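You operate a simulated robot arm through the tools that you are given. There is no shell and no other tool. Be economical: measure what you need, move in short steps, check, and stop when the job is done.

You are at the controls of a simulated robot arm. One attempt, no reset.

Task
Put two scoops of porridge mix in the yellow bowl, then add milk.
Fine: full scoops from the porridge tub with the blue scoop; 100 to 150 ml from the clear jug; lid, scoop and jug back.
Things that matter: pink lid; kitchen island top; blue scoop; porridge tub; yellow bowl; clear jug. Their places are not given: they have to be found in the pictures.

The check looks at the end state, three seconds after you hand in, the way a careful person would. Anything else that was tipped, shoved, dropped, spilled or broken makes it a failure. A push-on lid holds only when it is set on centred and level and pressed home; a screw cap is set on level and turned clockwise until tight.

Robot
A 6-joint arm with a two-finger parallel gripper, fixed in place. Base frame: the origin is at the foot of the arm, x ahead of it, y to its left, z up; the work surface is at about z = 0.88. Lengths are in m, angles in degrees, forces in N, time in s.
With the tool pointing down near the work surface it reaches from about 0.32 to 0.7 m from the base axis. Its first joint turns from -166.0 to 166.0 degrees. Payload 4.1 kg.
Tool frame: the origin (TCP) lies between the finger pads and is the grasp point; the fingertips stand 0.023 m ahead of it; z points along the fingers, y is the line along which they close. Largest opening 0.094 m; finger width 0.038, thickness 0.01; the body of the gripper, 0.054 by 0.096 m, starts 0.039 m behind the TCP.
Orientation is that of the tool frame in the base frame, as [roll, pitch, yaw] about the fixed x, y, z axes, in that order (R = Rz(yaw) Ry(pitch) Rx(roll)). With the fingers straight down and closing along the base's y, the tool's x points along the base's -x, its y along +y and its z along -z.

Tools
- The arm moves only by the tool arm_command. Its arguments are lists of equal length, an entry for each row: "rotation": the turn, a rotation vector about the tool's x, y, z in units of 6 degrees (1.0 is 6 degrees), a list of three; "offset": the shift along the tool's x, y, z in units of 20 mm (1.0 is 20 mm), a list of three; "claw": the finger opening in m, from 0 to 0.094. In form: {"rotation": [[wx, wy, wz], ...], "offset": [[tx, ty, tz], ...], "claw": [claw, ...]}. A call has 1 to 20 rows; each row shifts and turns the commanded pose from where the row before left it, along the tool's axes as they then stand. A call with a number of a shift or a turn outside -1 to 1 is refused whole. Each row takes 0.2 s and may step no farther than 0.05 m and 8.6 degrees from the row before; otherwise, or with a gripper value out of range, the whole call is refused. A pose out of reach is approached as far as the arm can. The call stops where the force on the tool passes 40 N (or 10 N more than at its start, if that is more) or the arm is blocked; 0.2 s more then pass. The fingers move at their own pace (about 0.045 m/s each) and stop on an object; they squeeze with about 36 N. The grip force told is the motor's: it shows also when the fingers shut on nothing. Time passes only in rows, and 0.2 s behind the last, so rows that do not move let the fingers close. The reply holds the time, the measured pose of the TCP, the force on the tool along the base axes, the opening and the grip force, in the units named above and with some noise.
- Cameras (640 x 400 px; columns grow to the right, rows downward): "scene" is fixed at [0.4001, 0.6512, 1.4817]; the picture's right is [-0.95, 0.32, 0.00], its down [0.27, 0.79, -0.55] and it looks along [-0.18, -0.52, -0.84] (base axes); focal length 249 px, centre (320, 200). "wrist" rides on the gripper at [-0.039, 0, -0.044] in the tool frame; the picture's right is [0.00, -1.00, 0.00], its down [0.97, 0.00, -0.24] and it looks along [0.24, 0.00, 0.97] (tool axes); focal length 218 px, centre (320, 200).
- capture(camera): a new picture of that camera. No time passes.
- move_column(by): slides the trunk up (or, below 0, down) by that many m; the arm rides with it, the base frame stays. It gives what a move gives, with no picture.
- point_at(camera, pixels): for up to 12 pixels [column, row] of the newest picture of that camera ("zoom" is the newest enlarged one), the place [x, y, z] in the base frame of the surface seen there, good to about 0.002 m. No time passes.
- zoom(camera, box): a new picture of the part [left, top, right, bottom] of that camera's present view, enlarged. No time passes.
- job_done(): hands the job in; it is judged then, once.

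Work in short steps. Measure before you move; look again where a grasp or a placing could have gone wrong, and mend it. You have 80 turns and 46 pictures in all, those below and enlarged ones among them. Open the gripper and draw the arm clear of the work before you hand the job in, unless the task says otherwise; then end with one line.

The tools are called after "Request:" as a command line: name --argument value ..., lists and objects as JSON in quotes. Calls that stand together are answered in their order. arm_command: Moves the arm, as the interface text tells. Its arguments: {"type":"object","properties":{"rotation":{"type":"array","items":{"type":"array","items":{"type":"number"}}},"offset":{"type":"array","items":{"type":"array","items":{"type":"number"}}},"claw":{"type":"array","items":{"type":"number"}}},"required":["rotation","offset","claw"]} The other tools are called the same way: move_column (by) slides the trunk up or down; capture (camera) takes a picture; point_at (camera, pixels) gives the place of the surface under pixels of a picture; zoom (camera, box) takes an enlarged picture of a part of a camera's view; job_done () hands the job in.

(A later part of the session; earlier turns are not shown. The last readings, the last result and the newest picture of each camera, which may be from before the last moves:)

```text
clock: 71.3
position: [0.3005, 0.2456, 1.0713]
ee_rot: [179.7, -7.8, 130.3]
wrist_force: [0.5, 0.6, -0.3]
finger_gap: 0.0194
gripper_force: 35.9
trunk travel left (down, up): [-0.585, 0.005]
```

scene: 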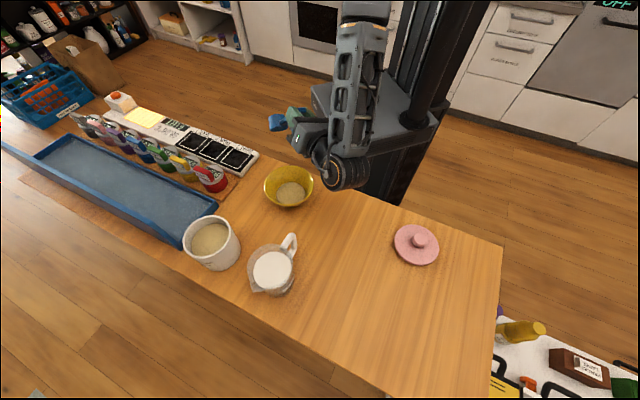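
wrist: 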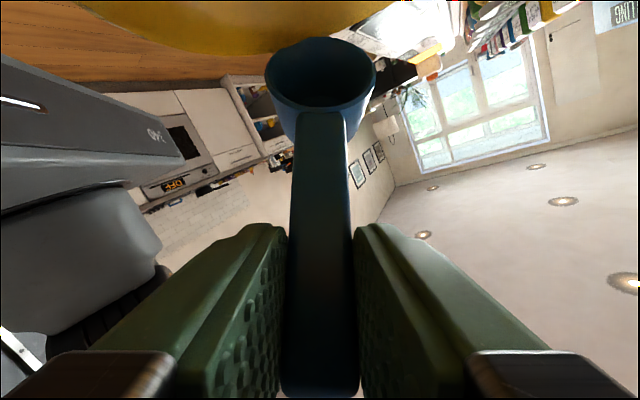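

Orientation restored (azimuth −50°, nose-down 45°). I rise 6 cm, then yaw back 82° to face the tub.

Request:
arm_command --rotation '[[0, 0, 0], [0, 0, 0], [0, 0, 0], [0.132, 0, -0.967], [0.132, 0, -0.967], [0.132, 0, -0.967], [0.132, 0, -0.967], [0.132, 0, -0.967], [0.132, 0, -0.967], [0.132, 0, -0.967], [0.132, 0, -0.967], [0.132, 0, -0.967], [0.132, 0, -0.967], [0.132, 0, -0.967], [0.132, 0, -0.967], [0.132, 0, -0.967], [0.132, 0, -0.967], [0, 0, 0]]' --offset '[[0.13, 0, -0.95], [0.13, 0, -0.95], [0.13, 0, -0.95], [0, 0, 0], [0, 0, 0], [0, 0, 0], [0, 0, 0], [0, 0, 0], [0, 0, 0], [0, 0, 0], [0, 0, 0], [0, 0, 0], [0, 0, 0], [0, 0, 0], [0, 0, 0], [0, 0, 0], [0, 0, 0], [0, 0, 0]]' --claw '[0, 0, 0, 0, 0, 0, 0, 0, 0, 0, 0, 0, 0, 0, 0, 0, 0, 0]'

Request:
arm_command --rotation '[[0, 0, 0], [0, 0, 0], [0, 0, 0], [0, 0, 0], [0, 0, 0], [0, 0, 0], [0, 0, 0], [0, 0, 0], [0, 0, 0], [0, 0, 0], [0, 0, 0], [0, 0, 0], [0, 0.75, 0], [0, 0, 0]]' --offset '[[-0.925, -0.224, 0], [-0.925, -0.224, 0], [-0.925, -0.224, 0], [-0.925, -0.224, 0], [-0.925, -0.224, 0], [-0.925, -0.224, 0], [-0.925, -0.224, 0], [-0.925, -0.224, 0], [-0.925, -0.224, 0], [-0.925, -0.224, 0], [-0.925, -0.224, 0], [-0.925, -0.224, 0], [0, 0, 0], [0, 0, 0]]' --claw '[0, 0, 0, 0, 0, 0, 0, 0, 0, 0, 0, 0, 0, 0]'

Request:
capture --camera "wrist"

```text
clock: 75.2
position: [0.2989, 0.2452, 1.1294]
ee_rot: [179.9, -7.7, -147.8]
wrist_force: [0.0, 0.3, 0.0]
finger_gap: 0.0193
gripper_force: 36.0
trunk travel left (down, up): [-0.585, 0.005]
```

```text
clock: 78.2
position: [0.5138, 0.316, 1.0992]
ee_rot: [179.9, -12.2, -147.8]
wrist_force: [0.7, -0.6, -0.6]
finger_gap: 0.0189
gripper_force: 36.2
trunk travel left (down, up): [-0.585, 0.005]
```

```text
18 pictures are left
```

wrist: 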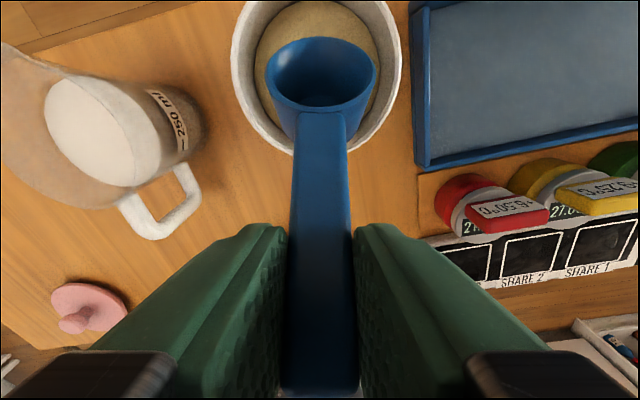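

Back above the tub, cup empty. I measure the new porridge level.

Request:
point_at --camera "wrist" --pixels '[[258, 75], [385, 75], [320, 15], [300, 12], [262, 90], [241, 70], [400, 70]]'

```text
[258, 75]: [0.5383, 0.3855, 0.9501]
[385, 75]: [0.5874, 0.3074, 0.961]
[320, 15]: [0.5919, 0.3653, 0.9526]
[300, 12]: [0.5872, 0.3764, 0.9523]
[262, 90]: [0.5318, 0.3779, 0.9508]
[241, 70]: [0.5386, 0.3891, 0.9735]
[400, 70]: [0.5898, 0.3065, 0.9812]
```

Level is now ≈0.951, so I go in a bit deeper using a steeper 65° nose-down plunge, which keeps the fingers clear of the rim.

Request:
arm_command --rotation '[[0, 0, 0], [0, 0, 0], [0, 0.833, 0], [0, 0.833, 0], [0, 0.833, 0], [0, 0, 0], [0, 0, 0], [0, 0, 0], [0, 0, 0], [0, 0, 0], [0, 0, 0], [0, 0, 0]]' --offset '[[-0.8, 0.035, -0.174], [-0.8, 0.035, -0.174], [0, 0, 0], [0, 0, 0], [0, 0, 0], [-0.342, 0, 0.665], [-0.342, 0, 0.665], [-0.342, 0, 0.665], [-0.342, 0, 0.665], [-0.342, 0, 0.665], [-0.342, 0, 0.665], [0, 0, 0]]' --claw '[0, 0, 0, 0, 0, 0, 0, 0, 0, 0, 0, 0]'

```text
clock: 80.8
position: [0.5213, 0.323, 1.0077]
ee_rot: [180.0, -27.0, -147.7]
wrist_force: [0.9, 0.5, 0.3]
finger_gap: 0.0194
gripper_force: 35.9
out of reach, approached as far as the arm can: row 4, 5
trunk travel left (down, up): [-0.585, 0.005]
```

The arm stopped ~23 mm short in reach, so the cup sits further back, but no force shows. I continue from here: rotate and sweep forward, level and lift with adjusted numbers.

Request:
arm_command --rotation '[[0, -0.722, 0], [0, -0.722, 0], [0, -0.722, 0], [0, -0.778, 0], [0, -0.778, 0], [0, -0.778, 0], [0, -0.72, 0], [0, -0.72, 0], [0, -0.72, 0], [0, -0.833, 0], [0, -0.833, 0], [0, -0.833, 0], [0, -0.75, 0], [0, -0.75, 0], [0, 0, 0]]' --offset '[[0.02, 0, -0.09], [0.02, 0, -0.09], [0.02, 0, -0.09], [0.12, 0, 0.11], [0.12, 0, 0.11], [0.12, 0, 0.11], [0.168, 0, -0.04], [0.168, 0, -0.04], [0.168, 0, -0.04], [0.135, 0, 0], [0.135, 0, 0], [0.135, 0, 0], [0.065, 0, 0.01], [0.065, 0, 0.01], [0, 0, 0]]' --claw '[0, 0, 0, 0, 0, 0, 0, 0, 0, 0, 0, 0, 0, 0, 0]'

Request:
zoom --camera "wrist" --box '[200, 0, 440, 150]'

```text
clock: 84.0
position: [0.5003, 0.308, 1.0057]
ee_rot: [-179.7, 35.3, -147.9]
wrist_force: [-0.3, -0.4, -0.9]
finger_gap: 0.0193
gripper_force: 36.4
trunk travel left (down, up): [-0.585, 0.005]
```

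```text
2.67 times, centred on (320, 75) of wrist
```

zoom: 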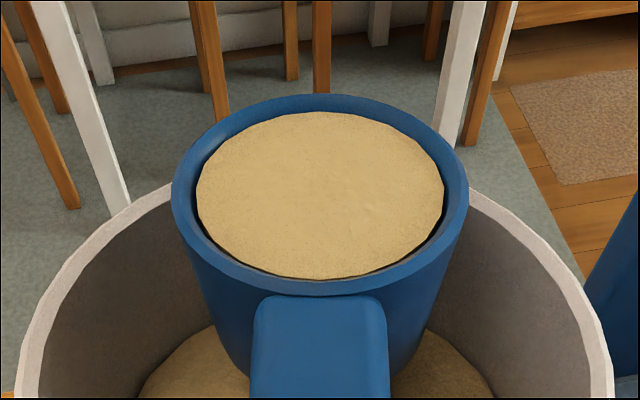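

Full second scoop. I level the last 2.4°, lift and carry it the same way to beside the bowl.

Request:
arm_command --rotation '[[0, -0.4, 0], [0, 0, 0], [0, 0, 0], [0, 0, 0], [0, 0, 0], [0, 0, 0], [0, 0, 0], [0, 0, 0], [0, 0, 0], [0, 0, 0], [0, 0, 0], [0, 0, 0], [0, 0, 0], [0, 0, 0], [0, 0, 0], [0, 0, 0], [0, 0, 0], [0, 0, 0], [0, 0, 0], [0, 0, 0]]' --offset '[[0, 0, 0], [-0.3, 0, -0.395], [-0.61, 0, -0.79], [-0.61, 0, -0.79], [-0.61, 0, -0.79], [-0.61, 0, -0.79], [-0.3, 0, -0.395], [0.5725, 0.447, -0.4425], [0.5725, 0.447, -0.4425], [0.5725, 0.447, -0.4425], [0.5725, 0.447, -0.4425], [0.5725, 0.447, -0.4425], [0.5725, 0.447, -0.4425], [0.5725, 0.447, -0.4425], [0.5725, 0.447, -0.4425], [0.5725, 0.447, -0.4425], [0.5725, 0.447, -0.4425], [0.5725, 0.447, -0.4425], [0.5725, 0.447, -0.4425], [0, 0, 0]]' --claw '[0, 0, 0, 0, 0, 0, 0, 0, 0, 0, 0, 0, 0, 0, 0, 0, 0, 0, 0, 0]'

Request:
arm_command --rotation '[[0.597, 0, 0.772], [0.597, 0, 0.772], [0.597, 0, 0.772], [0.597, 0, 0.772], [0.597, 0, 0.772], [0.597, 0, 0.772], [0.597, 0, 0.772], [0.597, 0, 0.772], [0.597, 0, 0.772], [0.597, 0, 0.772], [0.597, 0, 0.772], [0.597, 0, 0.772], [0.597, 0, 0.772], [0.597, 0, 0.772], [0, 0, 0]]' --offset '[[0, 0, 0], [0, 0, 0], [0, 0, 0], [0, 0, 0], [0, 0, 0], [0, 0, 0], [0, 0, 0], [0, 0, 0], [0, 0, 0], [0, 0, 0], [0, 0, 0], [0, 0, 0], [0, 0, 0], [0, 0, 0], [0, 0, 0]]' --claw '[0, 0, 0, 0, 0, 0, 0, 0, 0, 0, 0, 0, 0, 0, 0]'

Request:
zoom --camera "scene" --box '[180, 100, 420, 250]'

```text
clock: 88.2
position: [0.2966, 0.3059, 1.105]
ee_rot: [179.3, 35.5, -147.9]
wrist_force: [-0.1, 0.5, -0.9]
finger_gap: 0.0192
gripper_force: 35.9
out of reach, approached as far as the arm can: row 1, 2
trunk travel left (down, up): [-0.585, 0.005]
```

```text
clock: 91.3
position: [0.297, 0.3053, 1.103]
ee_rot: [-177.5, 36.9, 132.1]
wrist_force: [0.1, -1.0, -0.8]
finger_gap: 0.0192
gripper_force: 36.4
trunk travel left (down, up): [-0.585, 0.005]
```

```text
2.67 times, centred on (300, 175) of scene
```

zoom: 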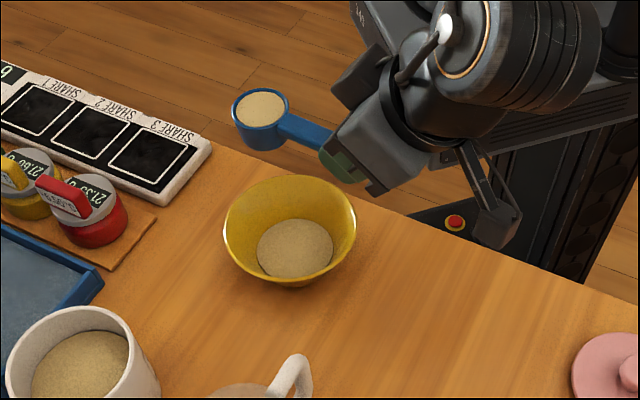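

The full level scoop is beside/over the bowl at C≈(0.358,0.238). I lower it to ~6 cm above the bowl rim and pitch nose-down about the cup itself, 45° first.

Request:
arm_command --rotation '[[0, 0, 0], [0, 0, 0], [0, 0, 0], [0, 0, 0], [0, 0, 0], [0, 0.9375, 0], [0, 0.9375, 0], [0, 0.9375, 0], [0, 0.9375, 0], [0, 0.9375, 0], [0, 0.9375, 0], [0, 0.9375, 0], [0, 0.9375, 0], [0, 0, 0]]' --offset '[[0.66, 0, 0.693], [0.66, 0, 0.693], [0.66, 0, 0.693], [0.66, 0, 0.693], [0.66, 0, 0.693], [-0.271, 0, -0.351], [-0.271, 0, -0.351], [-0.271, 0, -0.351], [-0.271, 0, -0.351], [-0.271, 0, -0.351], [-0.271, 0, -0.351], [-0.271, 0, -0.351], [-0.271, 0, -0.351], [0, 0, 0]]' --claw '[0, 0, 0, 0, 0, 0, 0, 0, 0, 0, 0, 0, 0, 0]'

```text
clock: 94.3
position: [0.3037, 0.294, 1.0719]
ee_rot: [-177.9, -8.2, 130.4]
wrist_force: [0.2, 0.4, 0.1]
finger_gap: 0.0193
gripper_force: 35.9
trunk travel left (down, up): [-0.585, 0.005]
```

Cup stays at ≈(0.346,0.245,1.005). I continue pitching about the cup to ~90°.

Request:
arm_command --rotation '[[0, 0.9375, 0], [0, 0.9375, 0], [0, 0.9375, 0], [0, 0.9375, 0], [0, 0.9375, 0], [0, 0.9375, 0], [0, 0.9375, 0], [0, 0.9375, 0], [0, 0, 0]]' --offset '[[-0.271, 0, -0.351], [-0.271, 0, -0.351], [-0.271, 0, -0.351], [-0.271, 0, -0.351], [-0.271, 0, -0.351], [-0.271, 0, -0.351], [-0.271, 0, -0.351], [-0.271, 0, -0.351], [0, 0, 0]]' --claw '[0, 0, 0, 0, 0, 0, 0, 0, 0]'

Request:
zoom --camera "scene" --box '[180, 80, 420, 230]'

```text
clock: 96.3
position: [0.3455, 0.2493, 1.1003]
ee_rot: [-176.5, -53.2, 128.0]
wrist_force: [-0.8, 0.0, 0.0]
finger_gap: 0.0192
gripper_force: 36.0
trunk travel left (down, up): [-0.585, 0.005]
```

```text
2.67 times, centred on (300, 155) of scene
```

zoom: 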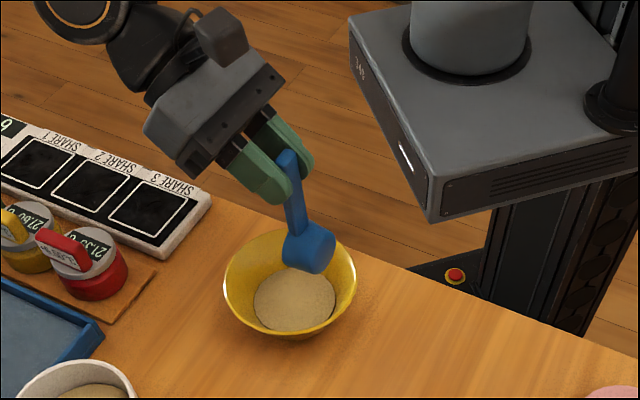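

Everything is reachable this way and the porridge is falling into the bowl. I pitch a further 40° so the cup empties completely.

Request:
arm_command --rotation '[[0, 0.9375, 0], [0, 0.9375, 0], [0, 0.9375, 0], [0, 0.9375, 0], [0, 0.9375, 0], [0, 0.9375, 0], [0, 0.9375, 0], [0, 0, 0], [0, 0, 0]]' --offset '[[-0.271, 0, -0.351], [-0.271, 0, -0.351], [-0.271, 0, -0.351], [-0.271, 0, -0.351], [-0.271, 0, -0.351], [-0.271, 0, -0.351], [-0.271, 0, -0.351], [0, 0, 0], [0, 0, 0]]' --claw '[0, 0, 0, 0, 0, 0, 0, 0, 0]'

Request:
capture --camera "wrist"

```text
clock: 98.3
position: [0.3838, 0.2052, 1.0814]
ee_rot: [-40.7, -86.8, -8.5]
wrist_force: [0.3, 0.7, 0.7]
finger_gap: 0.0191
gripper_force: 36.0
trunk travel left (down, up): [-0.585, 0.005]
```

```text
14 pictures are left
```

wrist: 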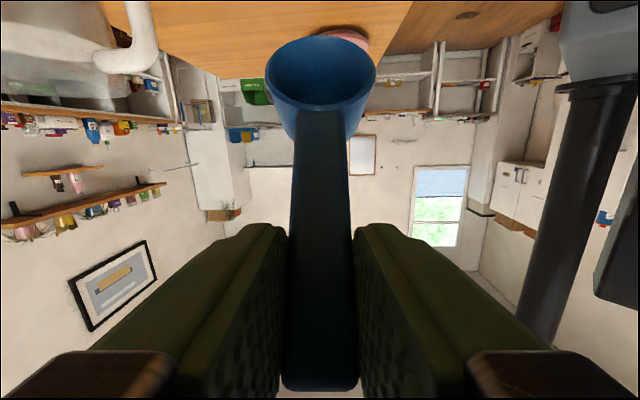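

Cup is empty (interior clean blue). I reverse the pitch along the same path.

Request:
arm_command --rotation '[[0, -0.9375, 0], [0, -0.9375, 0], [0, -0.9375, 0], [0, -0.9375, 0], [0, -0.9375, 0], [0, -0.9375, 0], [0, -0.9375, 0], [0, -0.9375, 0], [0, -0.9375, 0], [0, -0.9375, 0], [0, -0.9375, 0], [0, -0.9375, 0], [0, -0.9375, 0], [0, -0.9375, 0], [0, -0.9375, 0], [0, -0.9375, 0], [0, -0.9375, 0], [0, -0.9375, 0], [0, -0.9375, 0], [0, -0.9375, 0]]' --offset '[[0.271, 0, 0.351], [0.271, 0, 0.351], [0.271, 0, 0.351], [0.271, 0, 0.351], [0.271, 0, 0.351], [0.271, 0, 0.351], [0.271, 0, 0.351], [0.271, 0, 0.351], [0.271, 0, 0.351], [0.271, 0, 0.351], [0.271, 0, 0.351], [0.271, 0, 0.351], [0.271, 0, 0.351], [0.271, 0, 0.351], [0.271, 0, 0.351], [0.271, 0, 0.25], [0.271, 0, 0.0], [0.2, 0, 0.0], [0, 0, 0], [0, 0, 0]]' --claw '[0, 0, 0, 0, 0, 0, 0, 0, 0, 0, 0, 0, 0, 0, 0, 0, 0, 0, 0, 0]'

```text
clock: 102.5
position: [0.2951, 0.3083, 1.0795]
ee_rot: [-177.8, 20.0, 131.4]
wrist_force: [0.5, -0.9, -0.3]
finger_gap: 0.0191
gripper_force: 35.9
trunk travel left (down, up): [-0.585, 0.005]
```

At (0.295,0.308,1.080). I pitch the last 17.6° up to level and yaw back toward the scoop's home direction.

Request:
arm_command --rotation '[[0, -0.977, 0], [0, -0.977, 0], [0, -0.977, 0], [-0.595, -0.03, -0.773], [-0.595, -0.03, -0.773], [-0.595, -0.03, -0.773], [-0.595, -0.03, -0.773], [-0.595, -0.03, -0.773], [-0.595, -0.03, -0.773], [-0.595, -0.03, -0.773], [-0.595, -0.03, -0.773], [-0.595, -0.03, -0.773], [-0.595, -0.03, -0.773], [-0.595, -0.03, -0.773], [-0.595, -0.03, -0.773], [-0.595, -0.03, -0.773], [-0.595, -0.03, -0.773], [-0.595, -0.03, -0.773], [-0.595, -0.03, -0.773], [0, 0, 0]]' --offset '[[0, 0, 0], [0, 0, 0], [0, 0, 0], [0, 0, 0], [0, 0, 0], [0, 0, 0], [0, 0, 0], [0, 0, 0], [0, 0, 0], [0, 0, 0], [0, 0, 0], [0, 0, 0], [0, 0, 0], [0, 0, 0], [0, 0, 0], [0, 0, 0], [0, 0, 0], [0, 0, 0], [0, 0, 0], [0, 0, 0]]' --claw '[0, 0, 0, 0, 0, 0, 0, 0, 0, 0, 0, 0, 0, 0, 0, 0, 0, 0, 0, 0]'

```text
clock: 106.8
position: [0.2944, 0.3063, 1.0786]
ee_rot: [-177.8, 37.2, -134.2]
wrist_force: [0.0, -0.5, 0.3]
finger_gap: 0.0192
gripper_force: 36.3
trunk travel left (down, up): [-0.585, 0.005]
```

Now azimuth 45.8°. I correct the small roll error and translate to above the scoop's home spot.

Request:
arm_command --rotation '[[-0.45, 0, 0], [0, 0, 0], [0, 0, 0], [0, 0, 0], [0, 0, 0], [0, 0, 0], [0, 0, 0], [0, 0, 0], [0, 0, 0], [0, 0, 0], [0, 0, 0], [0, 0, 0]]' --offset '[[0, 0, 0], [-0.576, 0.793, 0.439], [-0.576, 0.793, 0.439], [-0.576, 0.793, 0.439], [-0.576, 0.793, 0.439], [-0.576, 0.793, 0.439], [-0.576, 0.793, 0.439], [-0.576, 0.793, 0.439], [-0.576, 0.793, 0.439], [-0.576, 0.793, 0.439], [-0.576, 0.793, 0.439], [0, 0, 0]]' --claw '[0, 0, 0, 0, 0, 0, 0, 0, 0, 0, 0, 0]'

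Request:
move_column --by -0.06

Request:
capture --camera "wrist"

```text
clock: 109.3
position: [0.281, 0.5229, 1.0822]
ee_rot: [179.5, 37.2, -134.2]
wrist_force: [0.0, -0.5, -0.6]
finger_gap: 0.0191
gripper_force: 35.9
trunk travel left (down, up): [-0.585, 0.005]
```

```text
clock: 110.3
position: [0.2794, 0.5218, 1.021]
ee_rot: [179.5, 37.3, -134.3]
wrist_force: [-0.2, -0.3, -0.2]
finger_gap: 0.019
gripper_force: 35.6
trunk travel left (down, up): [-0.525, 0.065]
```

```text
13 pictures are left
```

wrist: 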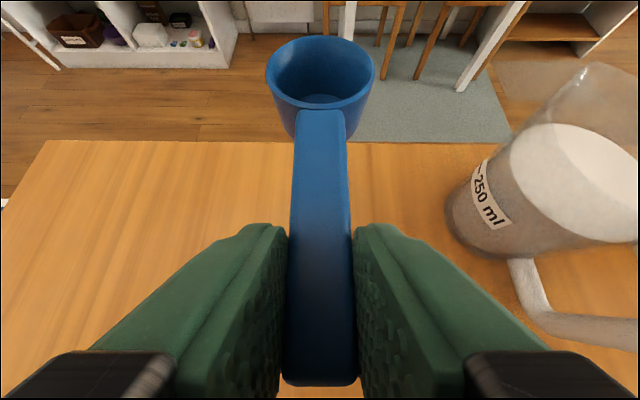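

Scoop is above its home spot, level. I lower it to contact with the table gently.

Request:
arm_command --rotation '[[0, 0, 0], [0, 0, 0], [0, 0, 0], [0, 0, 0], [0, 0, 0], [0, 0, 0], [0, 0, 0], [0, 0, 0], [0, 0, 0], [0, 0, 0]]' --offset '[[0.5, -0.02, 0.655], [0.5, -0.02, 0.655], [0.5, -0.02, 0.655], [0.5, -0.02, 0.655], [0.5, -0.02, 0.655], [0.5, -0.02, 0.655], [0.045, 0, 0.06], [0.045, 0, 0.06], [0.045, 0, 0.06], [0.02, 0, 0.03]]' --claw '[0, 0, 0, 0, 0, 0, 0, 0, 0, 0]'

```text
clock: 112.5
position: [0.2818, 0.5211, 0.9186]
ee_rot: [179.5, 37.2, -134.2]
wrist_force: [0.5, -1.6, 1.6]
finger_gap: 0.0189
gripper_force: 35.6
trunk travel left (down, up): [-0.525, 0.065]
```

Nearly down (z 0.9186, grasp was at 0.9162). Two more fine steps, then release and retreat.

Request:
arm_command --rotation '[[0, 0, 0], [0, 0, 0], [0, 0, 0], [0, 0, 0], [0, 0, 0], [0, 0, 0], [0, 0, 0], [0, 0, 0], [0, 0, 0], [0, 0, 0], [0, 0, 0], [0, 0, 0], [0, 0, 0]]' --offset '[[0.03, 0, 0.04], [0.03, 0, 0.04], [0, 0, 0], [0, 0, 0], [0, 0, 0], [-0.3, 0, -0.4], [-0.6, 0, -0.8], [-0.6, 0, -0.8], [-0.6, 0, -0.8], [-0.6, 0, -0.8], [-0.6, 0, -0.8], [-0.6, 0, -0.8], [0, 0, 0]]' --claw '[0, 0, 0.04, 0.05, 0.05, 0.05, 0.05, 0.05, 0.05, 0.05, 0.05, 0.05, 0.05]'

Request:
capture --camera "scene"

```text
clock: 115.3
position: [0.2824, 0.5193, 1.0445]
ee_rot: [179.5, 37.2, -134.3]
wrist_force: [0.4, -0.2, 0.5]
finger_gap: 0.0502
gripper_force: 0.0
trunk travel left (down, up): [-0.525, 0.065]
```

```text
12 pictures are left
```

scene: 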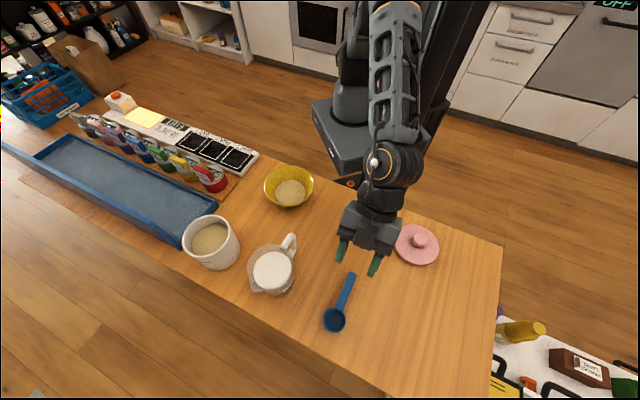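

Scoop is back in place at (338,303). Next the jug: I zoom in on it to measure handle, rim, spout and milk level.

Request:
zoom --camera "scene" --box '[235, 225, 315, 305]'

```text
5.00 times, centred on (275, 265) of scene
```

zoom: 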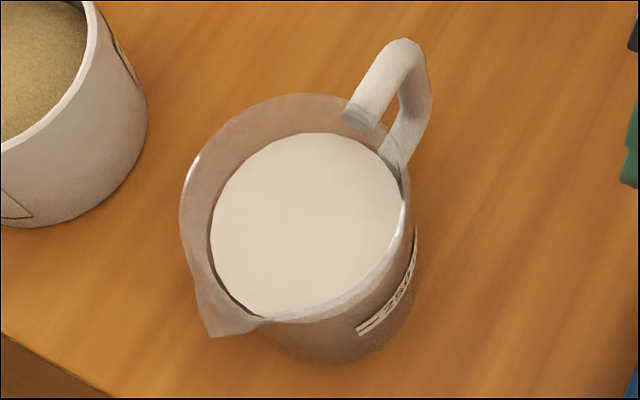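

I measure points on the handle, rim, spout tip and milk.

Request:
point_at --camera "zoom" --pixels '[[362, 112], [380, 85], [395, 55], [412, 48], [424, 80], [412, 125], [398, 158], [211, 334], [186, 195], [305, 97], [300, 220], [402, 200]]'

```text
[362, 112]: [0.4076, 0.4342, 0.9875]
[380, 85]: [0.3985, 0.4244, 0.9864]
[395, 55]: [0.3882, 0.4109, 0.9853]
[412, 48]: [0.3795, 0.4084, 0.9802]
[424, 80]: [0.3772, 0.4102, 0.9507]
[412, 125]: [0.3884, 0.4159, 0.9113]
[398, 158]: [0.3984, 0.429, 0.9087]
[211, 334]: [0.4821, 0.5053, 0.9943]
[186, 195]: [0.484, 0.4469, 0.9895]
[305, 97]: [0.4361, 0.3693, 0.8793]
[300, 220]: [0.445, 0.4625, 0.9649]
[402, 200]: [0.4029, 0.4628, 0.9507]
```

Handle's vertical bar is near (0.382,0.410), z 0.91–0.98; spout tip at (0.482,0.505), so the jug axis points along azimuth ≈45°. I measure the milk surface edges for volume control.

Request:
point_at --camera "zoom" --pixels '[[218, 225], [392, 225], [310, 138], [290, 308], [260, 180], [350, 180], [270, 260], [340, 260], [305, 200], [380, 300], [360, 350], [300, 355]]'

```text
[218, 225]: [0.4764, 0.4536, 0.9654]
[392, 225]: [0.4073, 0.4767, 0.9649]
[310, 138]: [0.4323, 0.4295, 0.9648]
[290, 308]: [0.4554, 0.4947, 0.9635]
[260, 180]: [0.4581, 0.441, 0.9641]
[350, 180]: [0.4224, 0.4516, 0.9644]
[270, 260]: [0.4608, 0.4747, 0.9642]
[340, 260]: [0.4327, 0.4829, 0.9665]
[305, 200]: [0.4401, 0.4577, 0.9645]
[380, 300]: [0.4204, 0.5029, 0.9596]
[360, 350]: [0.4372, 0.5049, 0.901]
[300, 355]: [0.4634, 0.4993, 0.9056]
```

Milk is at z≈0.9646 with radius ≈38 mm, so 125 ml is about a 28 mm drop, and a tilt near 45°. I move behind the handle and tilt the tool to 50°.

Request:
arm_command --rotation '[[0, 0, 0], [0, 0, 0], [0, 0, 0], [0, 0, 0], [0, 0, 0], [0, 0, 0], [0, 0, 0], [0, 0, 0], [0, -0.71, 0], [0, -0.71, 0], [0, -0.71, 0], [0, 0, 0]]' --offset '[[0.319, -0.95, -0.2425], [0.319, -0.95, -0.2425], [0.319, -0.95, -0.2425], [0.319, -0.95, -0.2425], [0.319, -0.95, -0.2425], [0.319, -0.95, -0.2425], [0.319, -0.95, -0.2425], [0.319, -0.95, -0.2425], [0, 0, 0], [0, 0, 0], [0, 0, 0], [0, 0, 0]]' --claw '[0.06, 0.06, 0.06, 0.06, 0.06, 0.06, 0.06, 0.06, 0.06, 0.06, 0.06, 0.06]'

Request:
capture --camera "wrist"

```text
clock: 118.0
position: [0.3477, 0.3668, 1.0432]
ee_rot: [-179.0, 45.1, -134.3]
wrist_force: [0.3, -1.1, 0.2]
finger_gap: 0.0601
gripper_force: 0.1
out of reach, approached as far as the arm can: row 10
trunk travel left (down, up): [-0.525, 0.065]
```

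```text
10 pictures are left
```

wrist: 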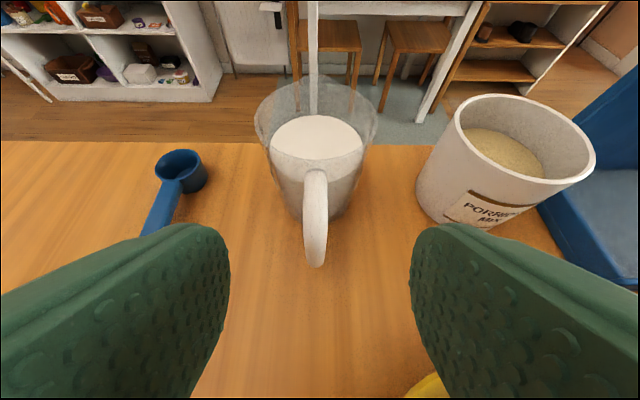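

The handle is nicely centred between the fingers (column ~316, rows 170–265). I measure it.

Request:
point_at --camera "wrist" --pixels '[[315, 176], [315, 185], [315, 195], [315, 210], [315, 225], [316, 245], [316, 260], [303, 190], [326, 190], [322, 135], [258, 110], [376, 110]]'

```text
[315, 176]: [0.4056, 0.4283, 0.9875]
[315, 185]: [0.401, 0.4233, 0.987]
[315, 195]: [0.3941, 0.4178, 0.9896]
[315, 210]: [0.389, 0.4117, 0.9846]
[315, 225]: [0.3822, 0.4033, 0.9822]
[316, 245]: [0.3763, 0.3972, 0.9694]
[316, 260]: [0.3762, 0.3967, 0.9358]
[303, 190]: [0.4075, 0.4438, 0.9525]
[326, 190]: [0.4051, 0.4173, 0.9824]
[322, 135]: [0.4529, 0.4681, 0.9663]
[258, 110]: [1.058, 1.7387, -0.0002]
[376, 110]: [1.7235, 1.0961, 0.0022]
```

Outer face of the handle is at (0.376,0.397), well aligned. I advance to grip the upper corner of the handle and close.

Request:
arm_command --rotation '[[0, 0, 0], [0, 0, 0], [0, 0, 0], [0, 0, 0], [0, 0, 0], [0, 0, 0], [0, 0, 0], [0, 0, 0], [0, 0, 0], [0, 0, 0], [0, 0, 0], [0, 0, 0]]' --offset '[[0.465, 0.015, 0.5], [0.465, 0.015, 0.5], [0, 0, 0.9], [0, 0, 0.9], [0, 0, 0.9], [0, 0, 0.9], [0, 0, 0], [0, 0, 0], [0, 0, 0], [0, 0, 0], [0, 0, 0], [0, 0, 0]]' --claw '[0.06, 0.06, 0.06, 0.06, 0.06, 0.06, 0.06, 0.0, 0.0, 0.0, 0.0, 0.0]'

```text
clock: 120.5
position: [0.3866, 0.4062, 0.9681]
ee_rot: [-179.4, 46.8, -134.3]
wrist_force: [1.5, 0.1, -0.2]
finger_gap: 0.0158
gripper_force: 35.8
trunk travel left (down, up): [-0.525, 0.065]
```

Handle gripped (gap 15.8 mm). I lift 11 cm smoothly.

Request:
arm_command --rotation '[[0, 0, 0], [0, 0, 0], [0, 0, 0], [0, 0, 0], [0, 0, 0], [0, 0, 0], [0, 0, 0], [0, 0, 0], [0, 0, 0]]' --offset '[[-0.18, 0, -0.17], [-0.36, 0, -0.34], [-0.55, 0, -0.51], [-0.729, 0, -0.684], [-0.729, 0, -0.684], [-0.729, 0, -0.684], [-0.55, 0, -0.51], [-0.18, 0, -0.17], [0, 0, 0]]' --claw '[0, 0, 0, 0, 0, 0, 0, 0, 0]'

Request:
capture --camera "wrist"

```text
clock: 122.5
position: [0.385, 0.4086, 1.0775]
ee_rot: [-179.6, 46.9, -134.3]
wrist_force: [-0.2, 0.0, -4.7]
finger_gap: 0.0158
gripper_force: 36.0
trunk travel left (down, up): [-0.525, 0.065]
```

```text
9 pictures are left
```

wrist: 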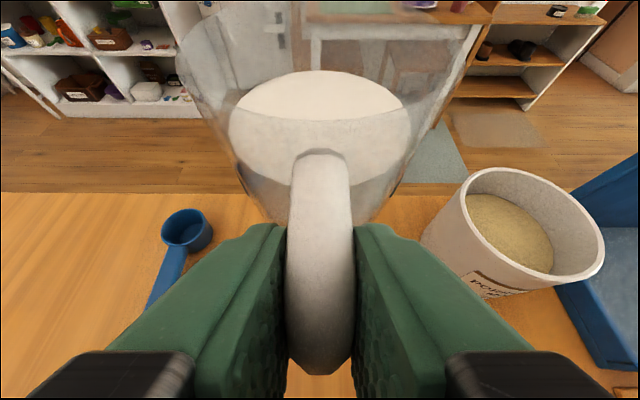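

The jug is held (4.7 N). I check that it hangs level by measuring milk and handle heights.

Request:
point_at --camera "wrist" --pixels '[[260, 95], [380, 95], [320, 80], [320, 110], [320, 160], [320, 185], [320, 240], [300, 100], [345, 100]]'

```text
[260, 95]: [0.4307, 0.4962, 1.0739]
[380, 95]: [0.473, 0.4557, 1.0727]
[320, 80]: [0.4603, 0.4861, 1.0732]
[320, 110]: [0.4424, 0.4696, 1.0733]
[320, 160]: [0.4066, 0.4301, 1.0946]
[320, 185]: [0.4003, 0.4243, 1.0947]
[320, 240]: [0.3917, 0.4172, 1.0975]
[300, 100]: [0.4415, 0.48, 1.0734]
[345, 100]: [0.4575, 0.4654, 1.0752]
```

Level within ~1–2°. I carry the jug back toward (0.257,0.346), then yaw so its spout points over the bowl.

Request:
arm_command --rotation '[[0, 0, 0], [0, 0, 0], [0, 0, 0], [0, 0, 0], [0, 0, 0], [0, 0, 0], [0, 0, 0], [0, 0, 0], [0, 0, 0], [0, 0, 0], [0, 0, 0], [0, 0, 0], [0, 0, 0]]' --offset '[[-0.1, 0, -0.1], [0.2, 0.1, -0.21], [0.36, 0.19, -0.39], [0.459, 0.238, -0.491], [0.459, 0.238, -0.491], [0.459, 0.238, -0.491], [0.459, 0.238, -0.491], [0.459, 0.238, -0.491], [0.459, 0.238, -0.491], [0.459, 0.238, -0.491], [0.459, 0.238, -0.491], [0.36, 0.19, -0.39], [0, 0, 0]]' --claw '[0, 0, 0, 0, 0, 0, 0, 0, 0, 0, 0, 0, 0]'

Request:
arm_command --rotation '[[0.3, 0, 0.28], [0.57, 0, 0.533], [0.57, 0, 0.533], [0.57, 0, 0.533], [0.57, 0, 0.533], [0.57, 0, 0.533], [0.57, 0, 0.533], [0.57, 0, 0.533], [0.57, 0, 0.533], [0.57, 0, 0.533], [0.57, 0, 0.533], [0.57, 0, 0.533], [0.57, 0, 0.533], [0.57, 0, 0.533], [0.57, 0, 0.533], [0.57, 0, 0.533], [0.57, 0, 0.533], [0.57, 0, 0.533], [0.57, 0, 0.533], [0.57, 0, 0.533]]' --offset '[[0, 0, 0], [0, 0, 0], [0, 0, 0], [0, 0, 0], [0, 0, 0], [0, 0, 0], [0, 0, 0], [0, 0, 0], [0, 0, 0], [0, 0, 0], [0, 0, 0], [0, 0, 0], [0, 0, 0], [0, 0, 0], [0, 0, 0], [0, 0, 0], [0, 0, 0], [0, 0, 0], [0, 0, 0], [0, 0, 0]]' --claw '[0, 0, 0, 0, 0, 0, 0, 0, 0, 0, 0, 0, 0, 0, 0, 0, 0, 0, 0, 0]'

Request:
zoom --camera "scene" --box '[220, 100, 400, 240]'

```text
clock: 125.3
position: [0.2552, 0.3451, 1.0799]
ee_rot: [-179.6, 46.9, -134.2]
wrist_force: [-0.2, 0.9, -4.1]
finger_gap: 0.0159
gripper_force: 36.2
trunk travel left (down, up): [-0.525, 0.065]
```

```text
clock: 129.6
position: [0.2566, 0.3457, 1.0805]
ee_rot: [-179.9, 47.3, 133.9]
wrist_force: [-0.2, 0.2, -5.5]
finger_gap: 0.0158
gripper_force: 35.9
trunk travel left (down, up): [-0.525, 0.065]
```

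```text
2.86 times, centred on (310, 170) of scene
```

zoom: 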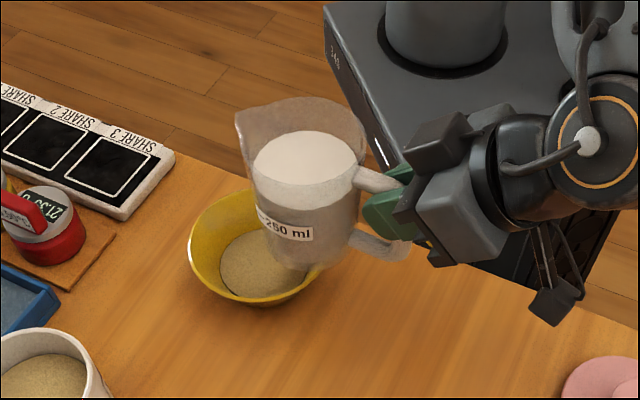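

The jug is over the bowl's edge, spout at zoom (240,118). I measure spout, milk surface and the 250 ml mark.

Request:
point_at --camera "zoom" --pixels '[[240, 118], [245, 128], [300, 155], [330, 160], [270, 160], [262, 215], [263, 210], [290, 230], [275, 262], [325, 250], [250, 265], [225, 270]]'

```text
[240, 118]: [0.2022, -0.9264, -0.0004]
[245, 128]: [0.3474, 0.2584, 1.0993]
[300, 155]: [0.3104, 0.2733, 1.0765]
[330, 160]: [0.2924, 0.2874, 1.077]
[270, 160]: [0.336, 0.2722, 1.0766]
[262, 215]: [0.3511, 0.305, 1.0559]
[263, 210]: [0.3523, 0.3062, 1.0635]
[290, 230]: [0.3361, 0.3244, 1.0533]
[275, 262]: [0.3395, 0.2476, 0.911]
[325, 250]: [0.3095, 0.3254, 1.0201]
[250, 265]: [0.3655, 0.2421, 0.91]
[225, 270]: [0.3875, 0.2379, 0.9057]
```

Mark line (250 ml) is ~21 mm below the present milk surface, so I want the milk to end about 3 mm below the mark. I tilt to 40° slowly and hold.

Request:
arm_command --rotation '[[0, 0.8, 0], [0, 0.8, 0], [0, 0.8, 0], [0, 0.8, 0], [0, 0.5, 0], [0, 0.4, 0], [0, 0.4, 0], [0, 0.4, 0], [0, 0.4, 0], [0, 0.4, 0], [0, 0.4, 0], [0, 0.4, 0], [0, 0.37, 0], [0, 0, 0], [0, 0, 0], [0, 0, 0], [0, 0, 0], [0, 0, 0]]' --offset '[[0, 0, 0], [0, 0, 0], [0, 0, 0], [0, 0, 0], [0, 0, 0], [0, 0, 0], [0, 0, 0], [0, 0, 0], [0, 0, 0], [0, 0, 0], [0, 0, 0], [0, 0, 0], [0, 0, 0], [0, 0, 0], [0, 0, 0], [0, 0, 0], [0, 0, 0], [0, 0, 0]]' --claw '[0, 0, 0, 0, 0, 0, 0, 0, 0, 0, 0, 0, 0, 0, 0, 0, 0, 0]'

Request:
zoom --camera "scene" --box '[220, 100, 400, 240]'

```text
clock: 133.3
position: [0.256, 0.3452, 1.0799]
ee_rot: [180.0, 6.0, 133.9]
wrist_force: [-0.1, 0.0, -4.3]
finger_gap: 0.0158
gripper_force: 35.9
trunk travel left (down, up): [-0.525, 0.065]
```

```text
2.86 times, centred on (310, 170) of scene
```

zoom: 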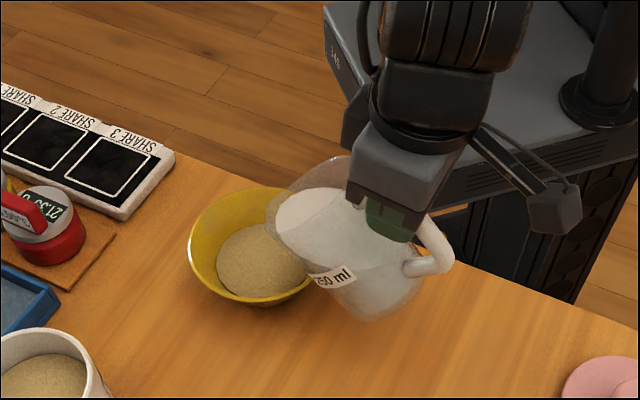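

At 41° no milk is visible in the bowl yet. I measure the milk surface versus the spout lip.

Request:
point_at --camera "zoom" --pixels '[[300, 210], [320, 200], [285, 225], [335, 215], [268, 205], [272, 220], [280, 195], [300, 245], [240, 250], [260, 260], [280, 270], [270, 215]]'

```text
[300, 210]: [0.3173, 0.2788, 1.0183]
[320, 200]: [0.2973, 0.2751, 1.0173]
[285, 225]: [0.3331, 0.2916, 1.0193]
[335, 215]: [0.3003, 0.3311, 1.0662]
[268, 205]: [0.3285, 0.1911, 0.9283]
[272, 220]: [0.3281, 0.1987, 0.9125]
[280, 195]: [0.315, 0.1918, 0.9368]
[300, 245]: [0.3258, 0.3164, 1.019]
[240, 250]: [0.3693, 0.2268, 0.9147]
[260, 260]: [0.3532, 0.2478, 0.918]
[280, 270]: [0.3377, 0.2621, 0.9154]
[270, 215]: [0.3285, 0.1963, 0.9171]
```

Milk surface now is z 1.018 vs ≈1.024 expected without loss, and the bowl surface has risen, so about 35–40 ml have gone in. I shift 12 mm forward and tilt 6° more, then hold.

Request:
arm_command --rotation '[[0, 0, 0], [0, 0, 0], [0, 0.25, 0], [0, 0.25, 0], [0, 0.25, 0], [0, 0.25, 0], [0, 0, 0], [0, 0, 0], [0, 0, 0], [0, 0, 0], [0, 0, 0], [0, 0, 0], [0, 0, 0], [0, 0, 0]]' --offset '[[-0.3, 0, 0.03], [-0.3, 0, 0.03], [0, 0, 0], [0, 0, 0], [0, 0, 0], [0, 0, 0], [0, 0, 0], [0, 0, 0], [0, 0, 0], [0, 0, 0], [0, 0, 0], [0, 0, 0], [0, 0, 0], [0, 0, 0]]' --claw '[0, 0, 0, 0, 0, 0, 0, 0, 0, 0, 0, 0, 0, 0]'

Request:
zoom --camera "scene" --box '[220, 100, 400, 240]'

Request:
point_at --camera "zoom" --pixels '[[300, 215], [310, 210], [285, 225], [295, 230], [320, 215], [240, 250], [260, 260], [250, 270], [230, 260], [265, 280], [220, 250]]'

```text
clock: 136.3
position: [0.2645, 0.3378, 1.0804]
ee_rot: [-180.0, 0.0, 133.8]
wrist_force: [0.4, 0.6, -5.0]
finger_gap: 0.0159
gripper_force: 36.4
trunk travel left (down, up): [-0.525, 0.065]
```

```text
2.86 times, centred on (310, 170) of scene
```

zoom: 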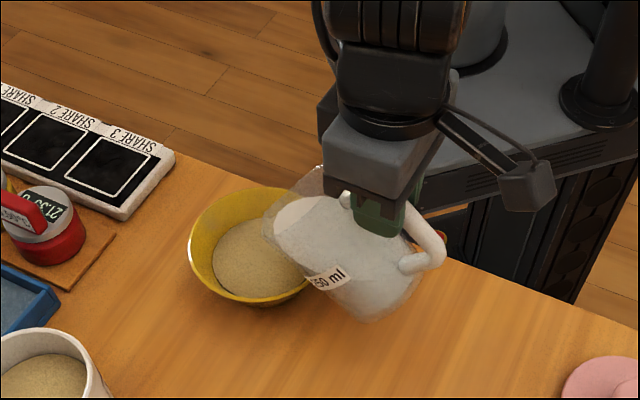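

```text
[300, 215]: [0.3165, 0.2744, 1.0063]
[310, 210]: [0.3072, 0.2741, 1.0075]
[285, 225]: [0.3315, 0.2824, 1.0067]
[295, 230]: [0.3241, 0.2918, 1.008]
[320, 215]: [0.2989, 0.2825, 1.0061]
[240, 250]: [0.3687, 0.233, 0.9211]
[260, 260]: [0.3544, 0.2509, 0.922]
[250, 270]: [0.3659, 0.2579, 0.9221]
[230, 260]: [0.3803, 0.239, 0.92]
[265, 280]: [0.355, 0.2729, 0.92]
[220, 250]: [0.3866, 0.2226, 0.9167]
```

Computed from the surface height: ≈78 ml poured (bowl at z≈0.921, consistent with 65–78). I tilt 6.5° more and hold, then bring the jug level and measure.

Request:
arm_command --rotation '[[0, 0.27, 0], [0, 0.27, 0], [0, 0.27, 0], [0, 0.27, 0], [0, 0, 0], [0, 0, 0], [0, 0, 0], [0, 0, 0], [0, 0, 0], [0, 0, 0], [0, 0, 0], [0, 0, 0]]' --offset '[[-0.15, 0, 0], [-0.15, 0, 0], [0, 0, 0], [0, 0, 0], [0, 0, 0], [0, 0, 0], [0, 0, 0], [0, 0, 0], [0, 0, 0], [0, 0, 0], [0, 0, 0], [0, 0, 0]]' --claw '[0, 0, 0, 0, 0, 0, 0, 0, 0, 0, 0, 0]'

Request:
arm_command --rotation '[[0, -0.85, 0], [0, -0.85, 0], [0, -0.85, 0], [0, -0.85, 0], [0, -0.85, 0], [0, -0.85, 0], [0, -0.85, 0], [0, -0.85, 0], [0, -0.85, 0], [0, -0.85, 0], [0, -0.4, 0], [0, 0, 0], [0, 0, 0], [0, 0, 0], [0, 0, 0]]' --offset '[[0, 0, 0], [0, 0, 0], [0, 0, 0], [0, 0, 0], [0, 0, 0], [0, 0, 0], [0, 0, 0], [0, 0, 0], [0, 0, 0], [0, 0, 0], [0, 0, 0], [0, 0, 0], [0, 0, 0], [0, 0, 0], [0, 0, 0]]' --claw '[0, 0, 0, 0, 0, 0, 0, 0, 0, 0, 0, 0, 0, 0, 0]'

Request:
zoom --camera "scene" --box '[220, 100, 400, 240]'

```text
clock: 138.9
position: [0.2676, 0.333, 1.0814]
ee_rot: [179.9, -6.6, 133.9]
wrist_force: [-0.1, -0.2, -4.0]
finger_gap: 0.0155
gripper_force: 36.3
trunk travel left (down, up): [-0.525, 0.065]
```

```text
clock: 142.2
position: [0.2688, 0.3302, 1.0807]
ee_rot: [180.0, 46.9, 133.9]
wrist_force: [-0.6, -0.7, -4.1]
finger_gap: 0.0156
gripper_force: 35.2
trunk travel left (down, up): [-0.525, 0.065]
```

```text
2.86 times, centred on (310, 170) of scene
```

zoom: 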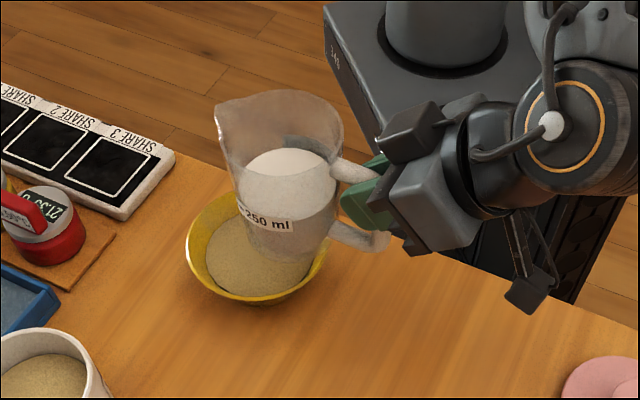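

The jug is level again and intact. I measure the milk surface, the mark and the bowl level.

Request:
point_at --camera "zoom" --pixels '[[270, 165], [290, 160], [310, 165], [280, 175], [300, 172], [255, 172], [242, 210], [270, 220], [220, 240], [235, 265], [260, 280], [225, 262]]'

```text
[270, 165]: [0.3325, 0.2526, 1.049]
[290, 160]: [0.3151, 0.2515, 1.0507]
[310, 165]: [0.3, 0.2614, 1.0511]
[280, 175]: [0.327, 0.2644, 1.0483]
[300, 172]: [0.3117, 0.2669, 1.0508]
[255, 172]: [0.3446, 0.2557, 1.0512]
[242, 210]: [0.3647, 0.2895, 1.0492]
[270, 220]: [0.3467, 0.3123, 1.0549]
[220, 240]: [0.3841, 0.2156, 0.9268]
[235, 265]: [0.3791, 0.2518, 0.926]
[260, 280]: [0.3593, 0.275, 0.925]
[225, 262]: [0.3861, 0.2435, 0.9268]
```

Milk dropped 26.5 mm (≈119 ml), inside the window. I yaw the jug back to its home direction.

Request:
arm_command --rotation '[[-0.657, 0, -0.615], [-0.657, 0, -0.615], [-0.657, 0, -0.615], [-0.657, 0, -0.615], [-0.657, 0, -0.615], [-0.657, 0, -0.615], [-0.657, 0, -0.615], [-0.657, 0, -0.615], [-0.657, 0, -0.615], [-0.657, 0, -0.615], [-0.657, 0, -0.615], [-0.657, 0, -0.615], [-0.657, 0, -0.615], [-0.657, 0, -0.615], [-0.657, 0, -0.615], [-0.657, 0, -0.615], [-0.657, 0, -0.615], [0, 0, 0]]' --offset '[[0, 0, 0], [0, 0, 0], [0, 0, 0], [0, 0, 0], [0, 0, 0], [0, 0, 0], [0, 0, 0], [0, 0, 0], [0, 0, 0], [0, 0, 0], [0, 0, 0], [0, 0, 0], [0, 0, 0], [0, 0, 0], [0, 0, 0], [0, 0, 0], [0, 0, 0], [0, 0, 0]]' --claw '[0, 0, 0, 0, 0, 0, 0, 0, 0, 0, 0, 0, 0, 0, 0, 0, 0, 0]'

Request:
arm_command --rotation '[[0, 0, 0], [0, 0, 0], [0, 0, 0], [0, 0, 0], [0, 0, 0], [0, 0, 0], [0, 0, 0], [0, 0, 0], [0, 0, 0], [0, 0, 0]]' --offset '[[-0.518, -0.174, 0.554], [-0.518, -0.174, 0.554], [-0.518, -0.174, 0.554], [-0.518, -0.174, 0.554], [-0.518, -0.174, 0.554], [-0.518, -0.174, 0.554], [-0.518, -0.174, 0.554], [-0.518, -0.174, 0.554], [-0.518, -0.174, 0.554], [0, 0, 0]]' --claw '[0, 0, 0, 0, 0, 0, 0, 0, 0, 0]'

```text
clock: 145.9
position: [0.2682, 0.3311, 1.0799]
ee_rot: [-179.9, 46.9, -134.1]
wrist_force: [0.3, 1.1, -4.4]
finger_gap: 0.0159
gripper_force: 36.1
trunk travel left (down, up): [-0.525, 0.065]
```

```text
clock: 148.2
position: [0.386, 0.4082, 1.0794]
ee_rot: [-179.9, 46.8, -134.3]
wrist_force: [0.4, -0.2, -4.6]
finger_gap: 0.0159
gripper_force: 35.5
trunk travel left (down, up): [-0.525, 0.065]
```

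Aligned over the jug's home spot. I lower it, slowing near the table.

Request:
arm_command --rotation '[[0, 0, 0], [0, 0, 0], [0, 0, 0], [0, 0, 0], [0, 0, 0], [0, 0, 0], [0, 0, 0], [0, 0, 0], [0, 0, 0], [0, 0, 0], [0, 0, 0], [0, 0, 0], [0, 0, 0]]' --offset '[[0.474, 0, 0.445], [0.474, 0, 0.445], [0.474, 0, 0.445], [0.474, 0, 0.445], [0.474, 0, 0.445], [0.474, 0, 0.445], [0.474, 0, 0.445], [0.474, 0, 0.445], [0.066, 0, 0.062], [0.066, 0, 0.062], [0.066, 0, 0.062], [0.05, 0, 0.046], [0, 0, 0]]' --claw '[0, 0, 0, 0, 0, 0, 0, 0, 0, 0, 0, 0, 0]'

```text
clock: 150.9
position: [0.3866, 0.4077, 0.9688]
ee_rot: [-179.9, 46.7, -134.3]
wrist_force: [-0.6, 0.0, -3.6]
finger_gap: 0.0156
gripper_force: 36.7
trunk travel left (down, up): [-0.525, 0.065]
```

Still carrying weight (−3.6 N); I lower in sub-millimetre steps.

Request:
arm_command --rotation '[[0, 0, 0], [0, 0, 0], [0, 0, 0], [0, 0, 0]]' --offset '[[0.03, 0, 0.028], [0.03, 0, 0.028], [0.03, 0, 0.028], [0, 0, 0]]' --claw '[0, 0, 0, 0]'

```text
clock: 151.9
position: [0.3866, 0.4081, 0.9686]
ee_rot: [-179.9, 47.1, -134.3]
wrist_force: [0.5, -1.0, 6.4]
finger_gap: 0.0159
gripper_force: 36.3
trunk travel left (down, up): [-0.525, 0.065]
```

Jug rests on the table (+6 N). I open, back straight off the handle and rise.

Request:
arm_command --rotation '[[0, 0, 0], [0, 0, 0], [0, 0, 0], [0, 0, 0], [0, 0, 0], [0, 0, 0], [0, 0, 0], [0, 0, 0], [0, 0, 0], [0, 0, 0], [0, 0, 0]]' --offset '[[0, 0, 0], [0, 0, 0], [0, 0, 0], [0, 0, -0.4], [0, 0, -0.9], [0, 0, -0.9], [0, 0, -0.9], [-0.6, 0, -0.9], [-0.7, 0, -0.7], [-0.7, 0, -0.7], [0, 0, 0]]' --claw '[0.04, 0.06, 0.06, 0.06, 0.06, 0.06, 0.06, 0.06, 0.06, 0.06, 0.06]'

Request:
arm_command --rotation '[[0, 0.979, 0], [0, 0.979, 0], [0, 0.979, 0], [0, 0.979, 0], [0, 0.979, 0], [0, 0.979, 0], [0, 0.979, 0], [0, 0.979, 0], [0, 0, 0.95], [0, 0, 0.95], [0, 0, 0.95], [0, 0, 0.95], [0, 0, 0.95], [0, 0, 0.95], [0, 0, 0.95], [0, 0, 0.95], [0, 0, 0]]' --offset '[[0, 0, 0], [0, 0, 0], [0, 0, 0], [0, 0, 0], [0, 0, 0], [0, 0, 0], [0, 0, 0], [0, 0, 0], [0, 0, 0], [0, 0, 0], [0, 0, 0], [0, 0, 0], [0, 0, 0], [0, 0, 0], [0, 0, 0], [0, 0, 0], [0, 0, 0]]' --claw '[0.06, 0.06, 0.06, 0.06, 0.06, 0.06, 0.06, 0.06, 0.06, 0.06, 0.06, 0.06, 0.06, 0.06, 0.06, 0.06, 0.06]'

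Request:
capture --camera "scene"

```text
clock: 154.3
position: [0.3508, 0.37, 1.0723]
ee_rot: [-179.9, 46.8, -134.3]
wrist_force: [0.0, -0.1, -1.1]
finger_gap: 0.06
gripper_force: 0.0
trunk travel left (down, up): [-0.525, 0.065]
```

```text
clock: 157.9
position: [0.3524, 0.3696, 1.0706]
ee_rot: [178.0, 3.1, 179.2]
wrist_force: [0.2, 1.2, 0.4]
finger_gap: 0.0601
gripper_force: 0.0
out of reach, approached as far as the arm can: row 1
trunk travel left (down, up): [-0.525, 0.065]
```

```text
4 pictures are left
```

scene: 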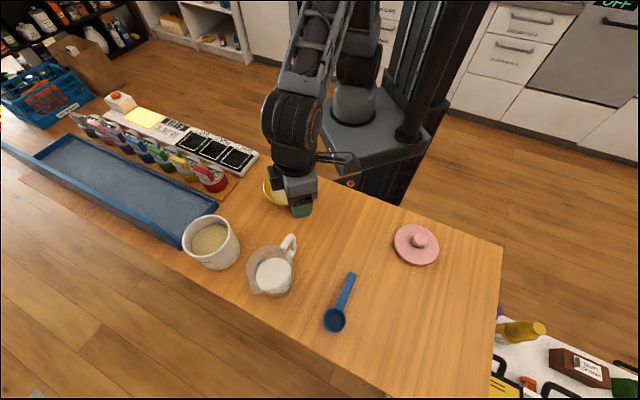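

Jug and scoop are home. I correct the small orientation error and travel above the lid.

Request:
arm_command --rotation '[[0.33, 0.52, -0.13], [0, 0, 0], [0, 0, 0], [0, 0, 0], [0, 0, 0], [0, 0, 0], [0, 0, 0], [0, 0, 0], [0, 0, 0], [0, 0, 0], [0, 0, 0], [0, 0, 0], [0, 0, 0], [0, 0, 0], [0, 0, 0], [0, 0, 0]]' --offset '[[0, 0, 0], [0.942, 0.477, 0], [0.942, 0.477, 0], [0.942, 0.477, 0], [0.942, 0.477, 0], [0.942, 0.477, 0], [0.942, 0.477, 0], [0.942, 0.477, 0], [0.942, 0.477, 0], [0.942, 0.477, 0], [0.942, 0.477, 0], [0.942, 0.477, 0], [0.942, 0.477, 0], [0.942, 0.477, 0], [0.942, 0.477, 0], [0, 0, 0]]' --claw '[0.06, 0.06, 0.06, 0.06, 0.06, 0.06, 0.06, 0.06, 0.06, 0.06, 0.06, 0.06, 0.06, 0.06, 0.06, 0.06]'

```text
clock: 161.3
position: [0.0907, 0.5011, 1.0726]
ee_rot: [-179.9, -0.1, -179.8]
wrist_force: [-0.6, 0.1, 0.4]
finger_gap: 0.0597
gripper_force: 0.1
trunk travel left (down, up): [-0.525, 0.065]
```

Perfectly level above the lid. I descend to the release height (0.920) and close on the knob.

Request:
arm_command --rotation '[[0, 0, 0], [0, 0, 0], [0, 0, 0], [0, 0, 0], [0, 0, 0], [0, 0, 0], [0, 0, 0], [0, 0, 0], [0, 0, 0], [0, 0, 0], [0, 0, 0], [0, 0, 0], [0, 0, 0], [0, 0, 0], [0, 0, 0]]' --offset '[[0.09, 0.1, 1], [0, 0, 1], [0, 0, 1], [0, 0, 1], [0, 0, 1], [0, 0, 1], [0, 0, 0.7], [0, 0, 0.4], [0, 0, 0.3], [0, 0, 0.2], [0, 0, 0], [0, 0, 0], [0, 0, 0], [0, 0, 0], [0, 0, 0]]' --claw '[0.06, 0.06, 0.06, 0.06, 0.06, 0.06, 0.06, 0.06, 0.06, 0.06, 0.06, 0.0, 0.0, 0.0, 0.0]'

```text
clock: 162.9
position: [0.0874, 0.5061, 0.9495]
ee_rot: [179.2, 0.0, -179.9]
wrist_force: [-0.6, -5.2, 19.5]
finger_gap: 0.0627
gripper_force: 3.4
trunk travel left (down, up): [-0.525, 0.065]
stopped in row 7: the force on the tool passed its limit (the readings are from after the stop); the commanded pose is now the measured one
```

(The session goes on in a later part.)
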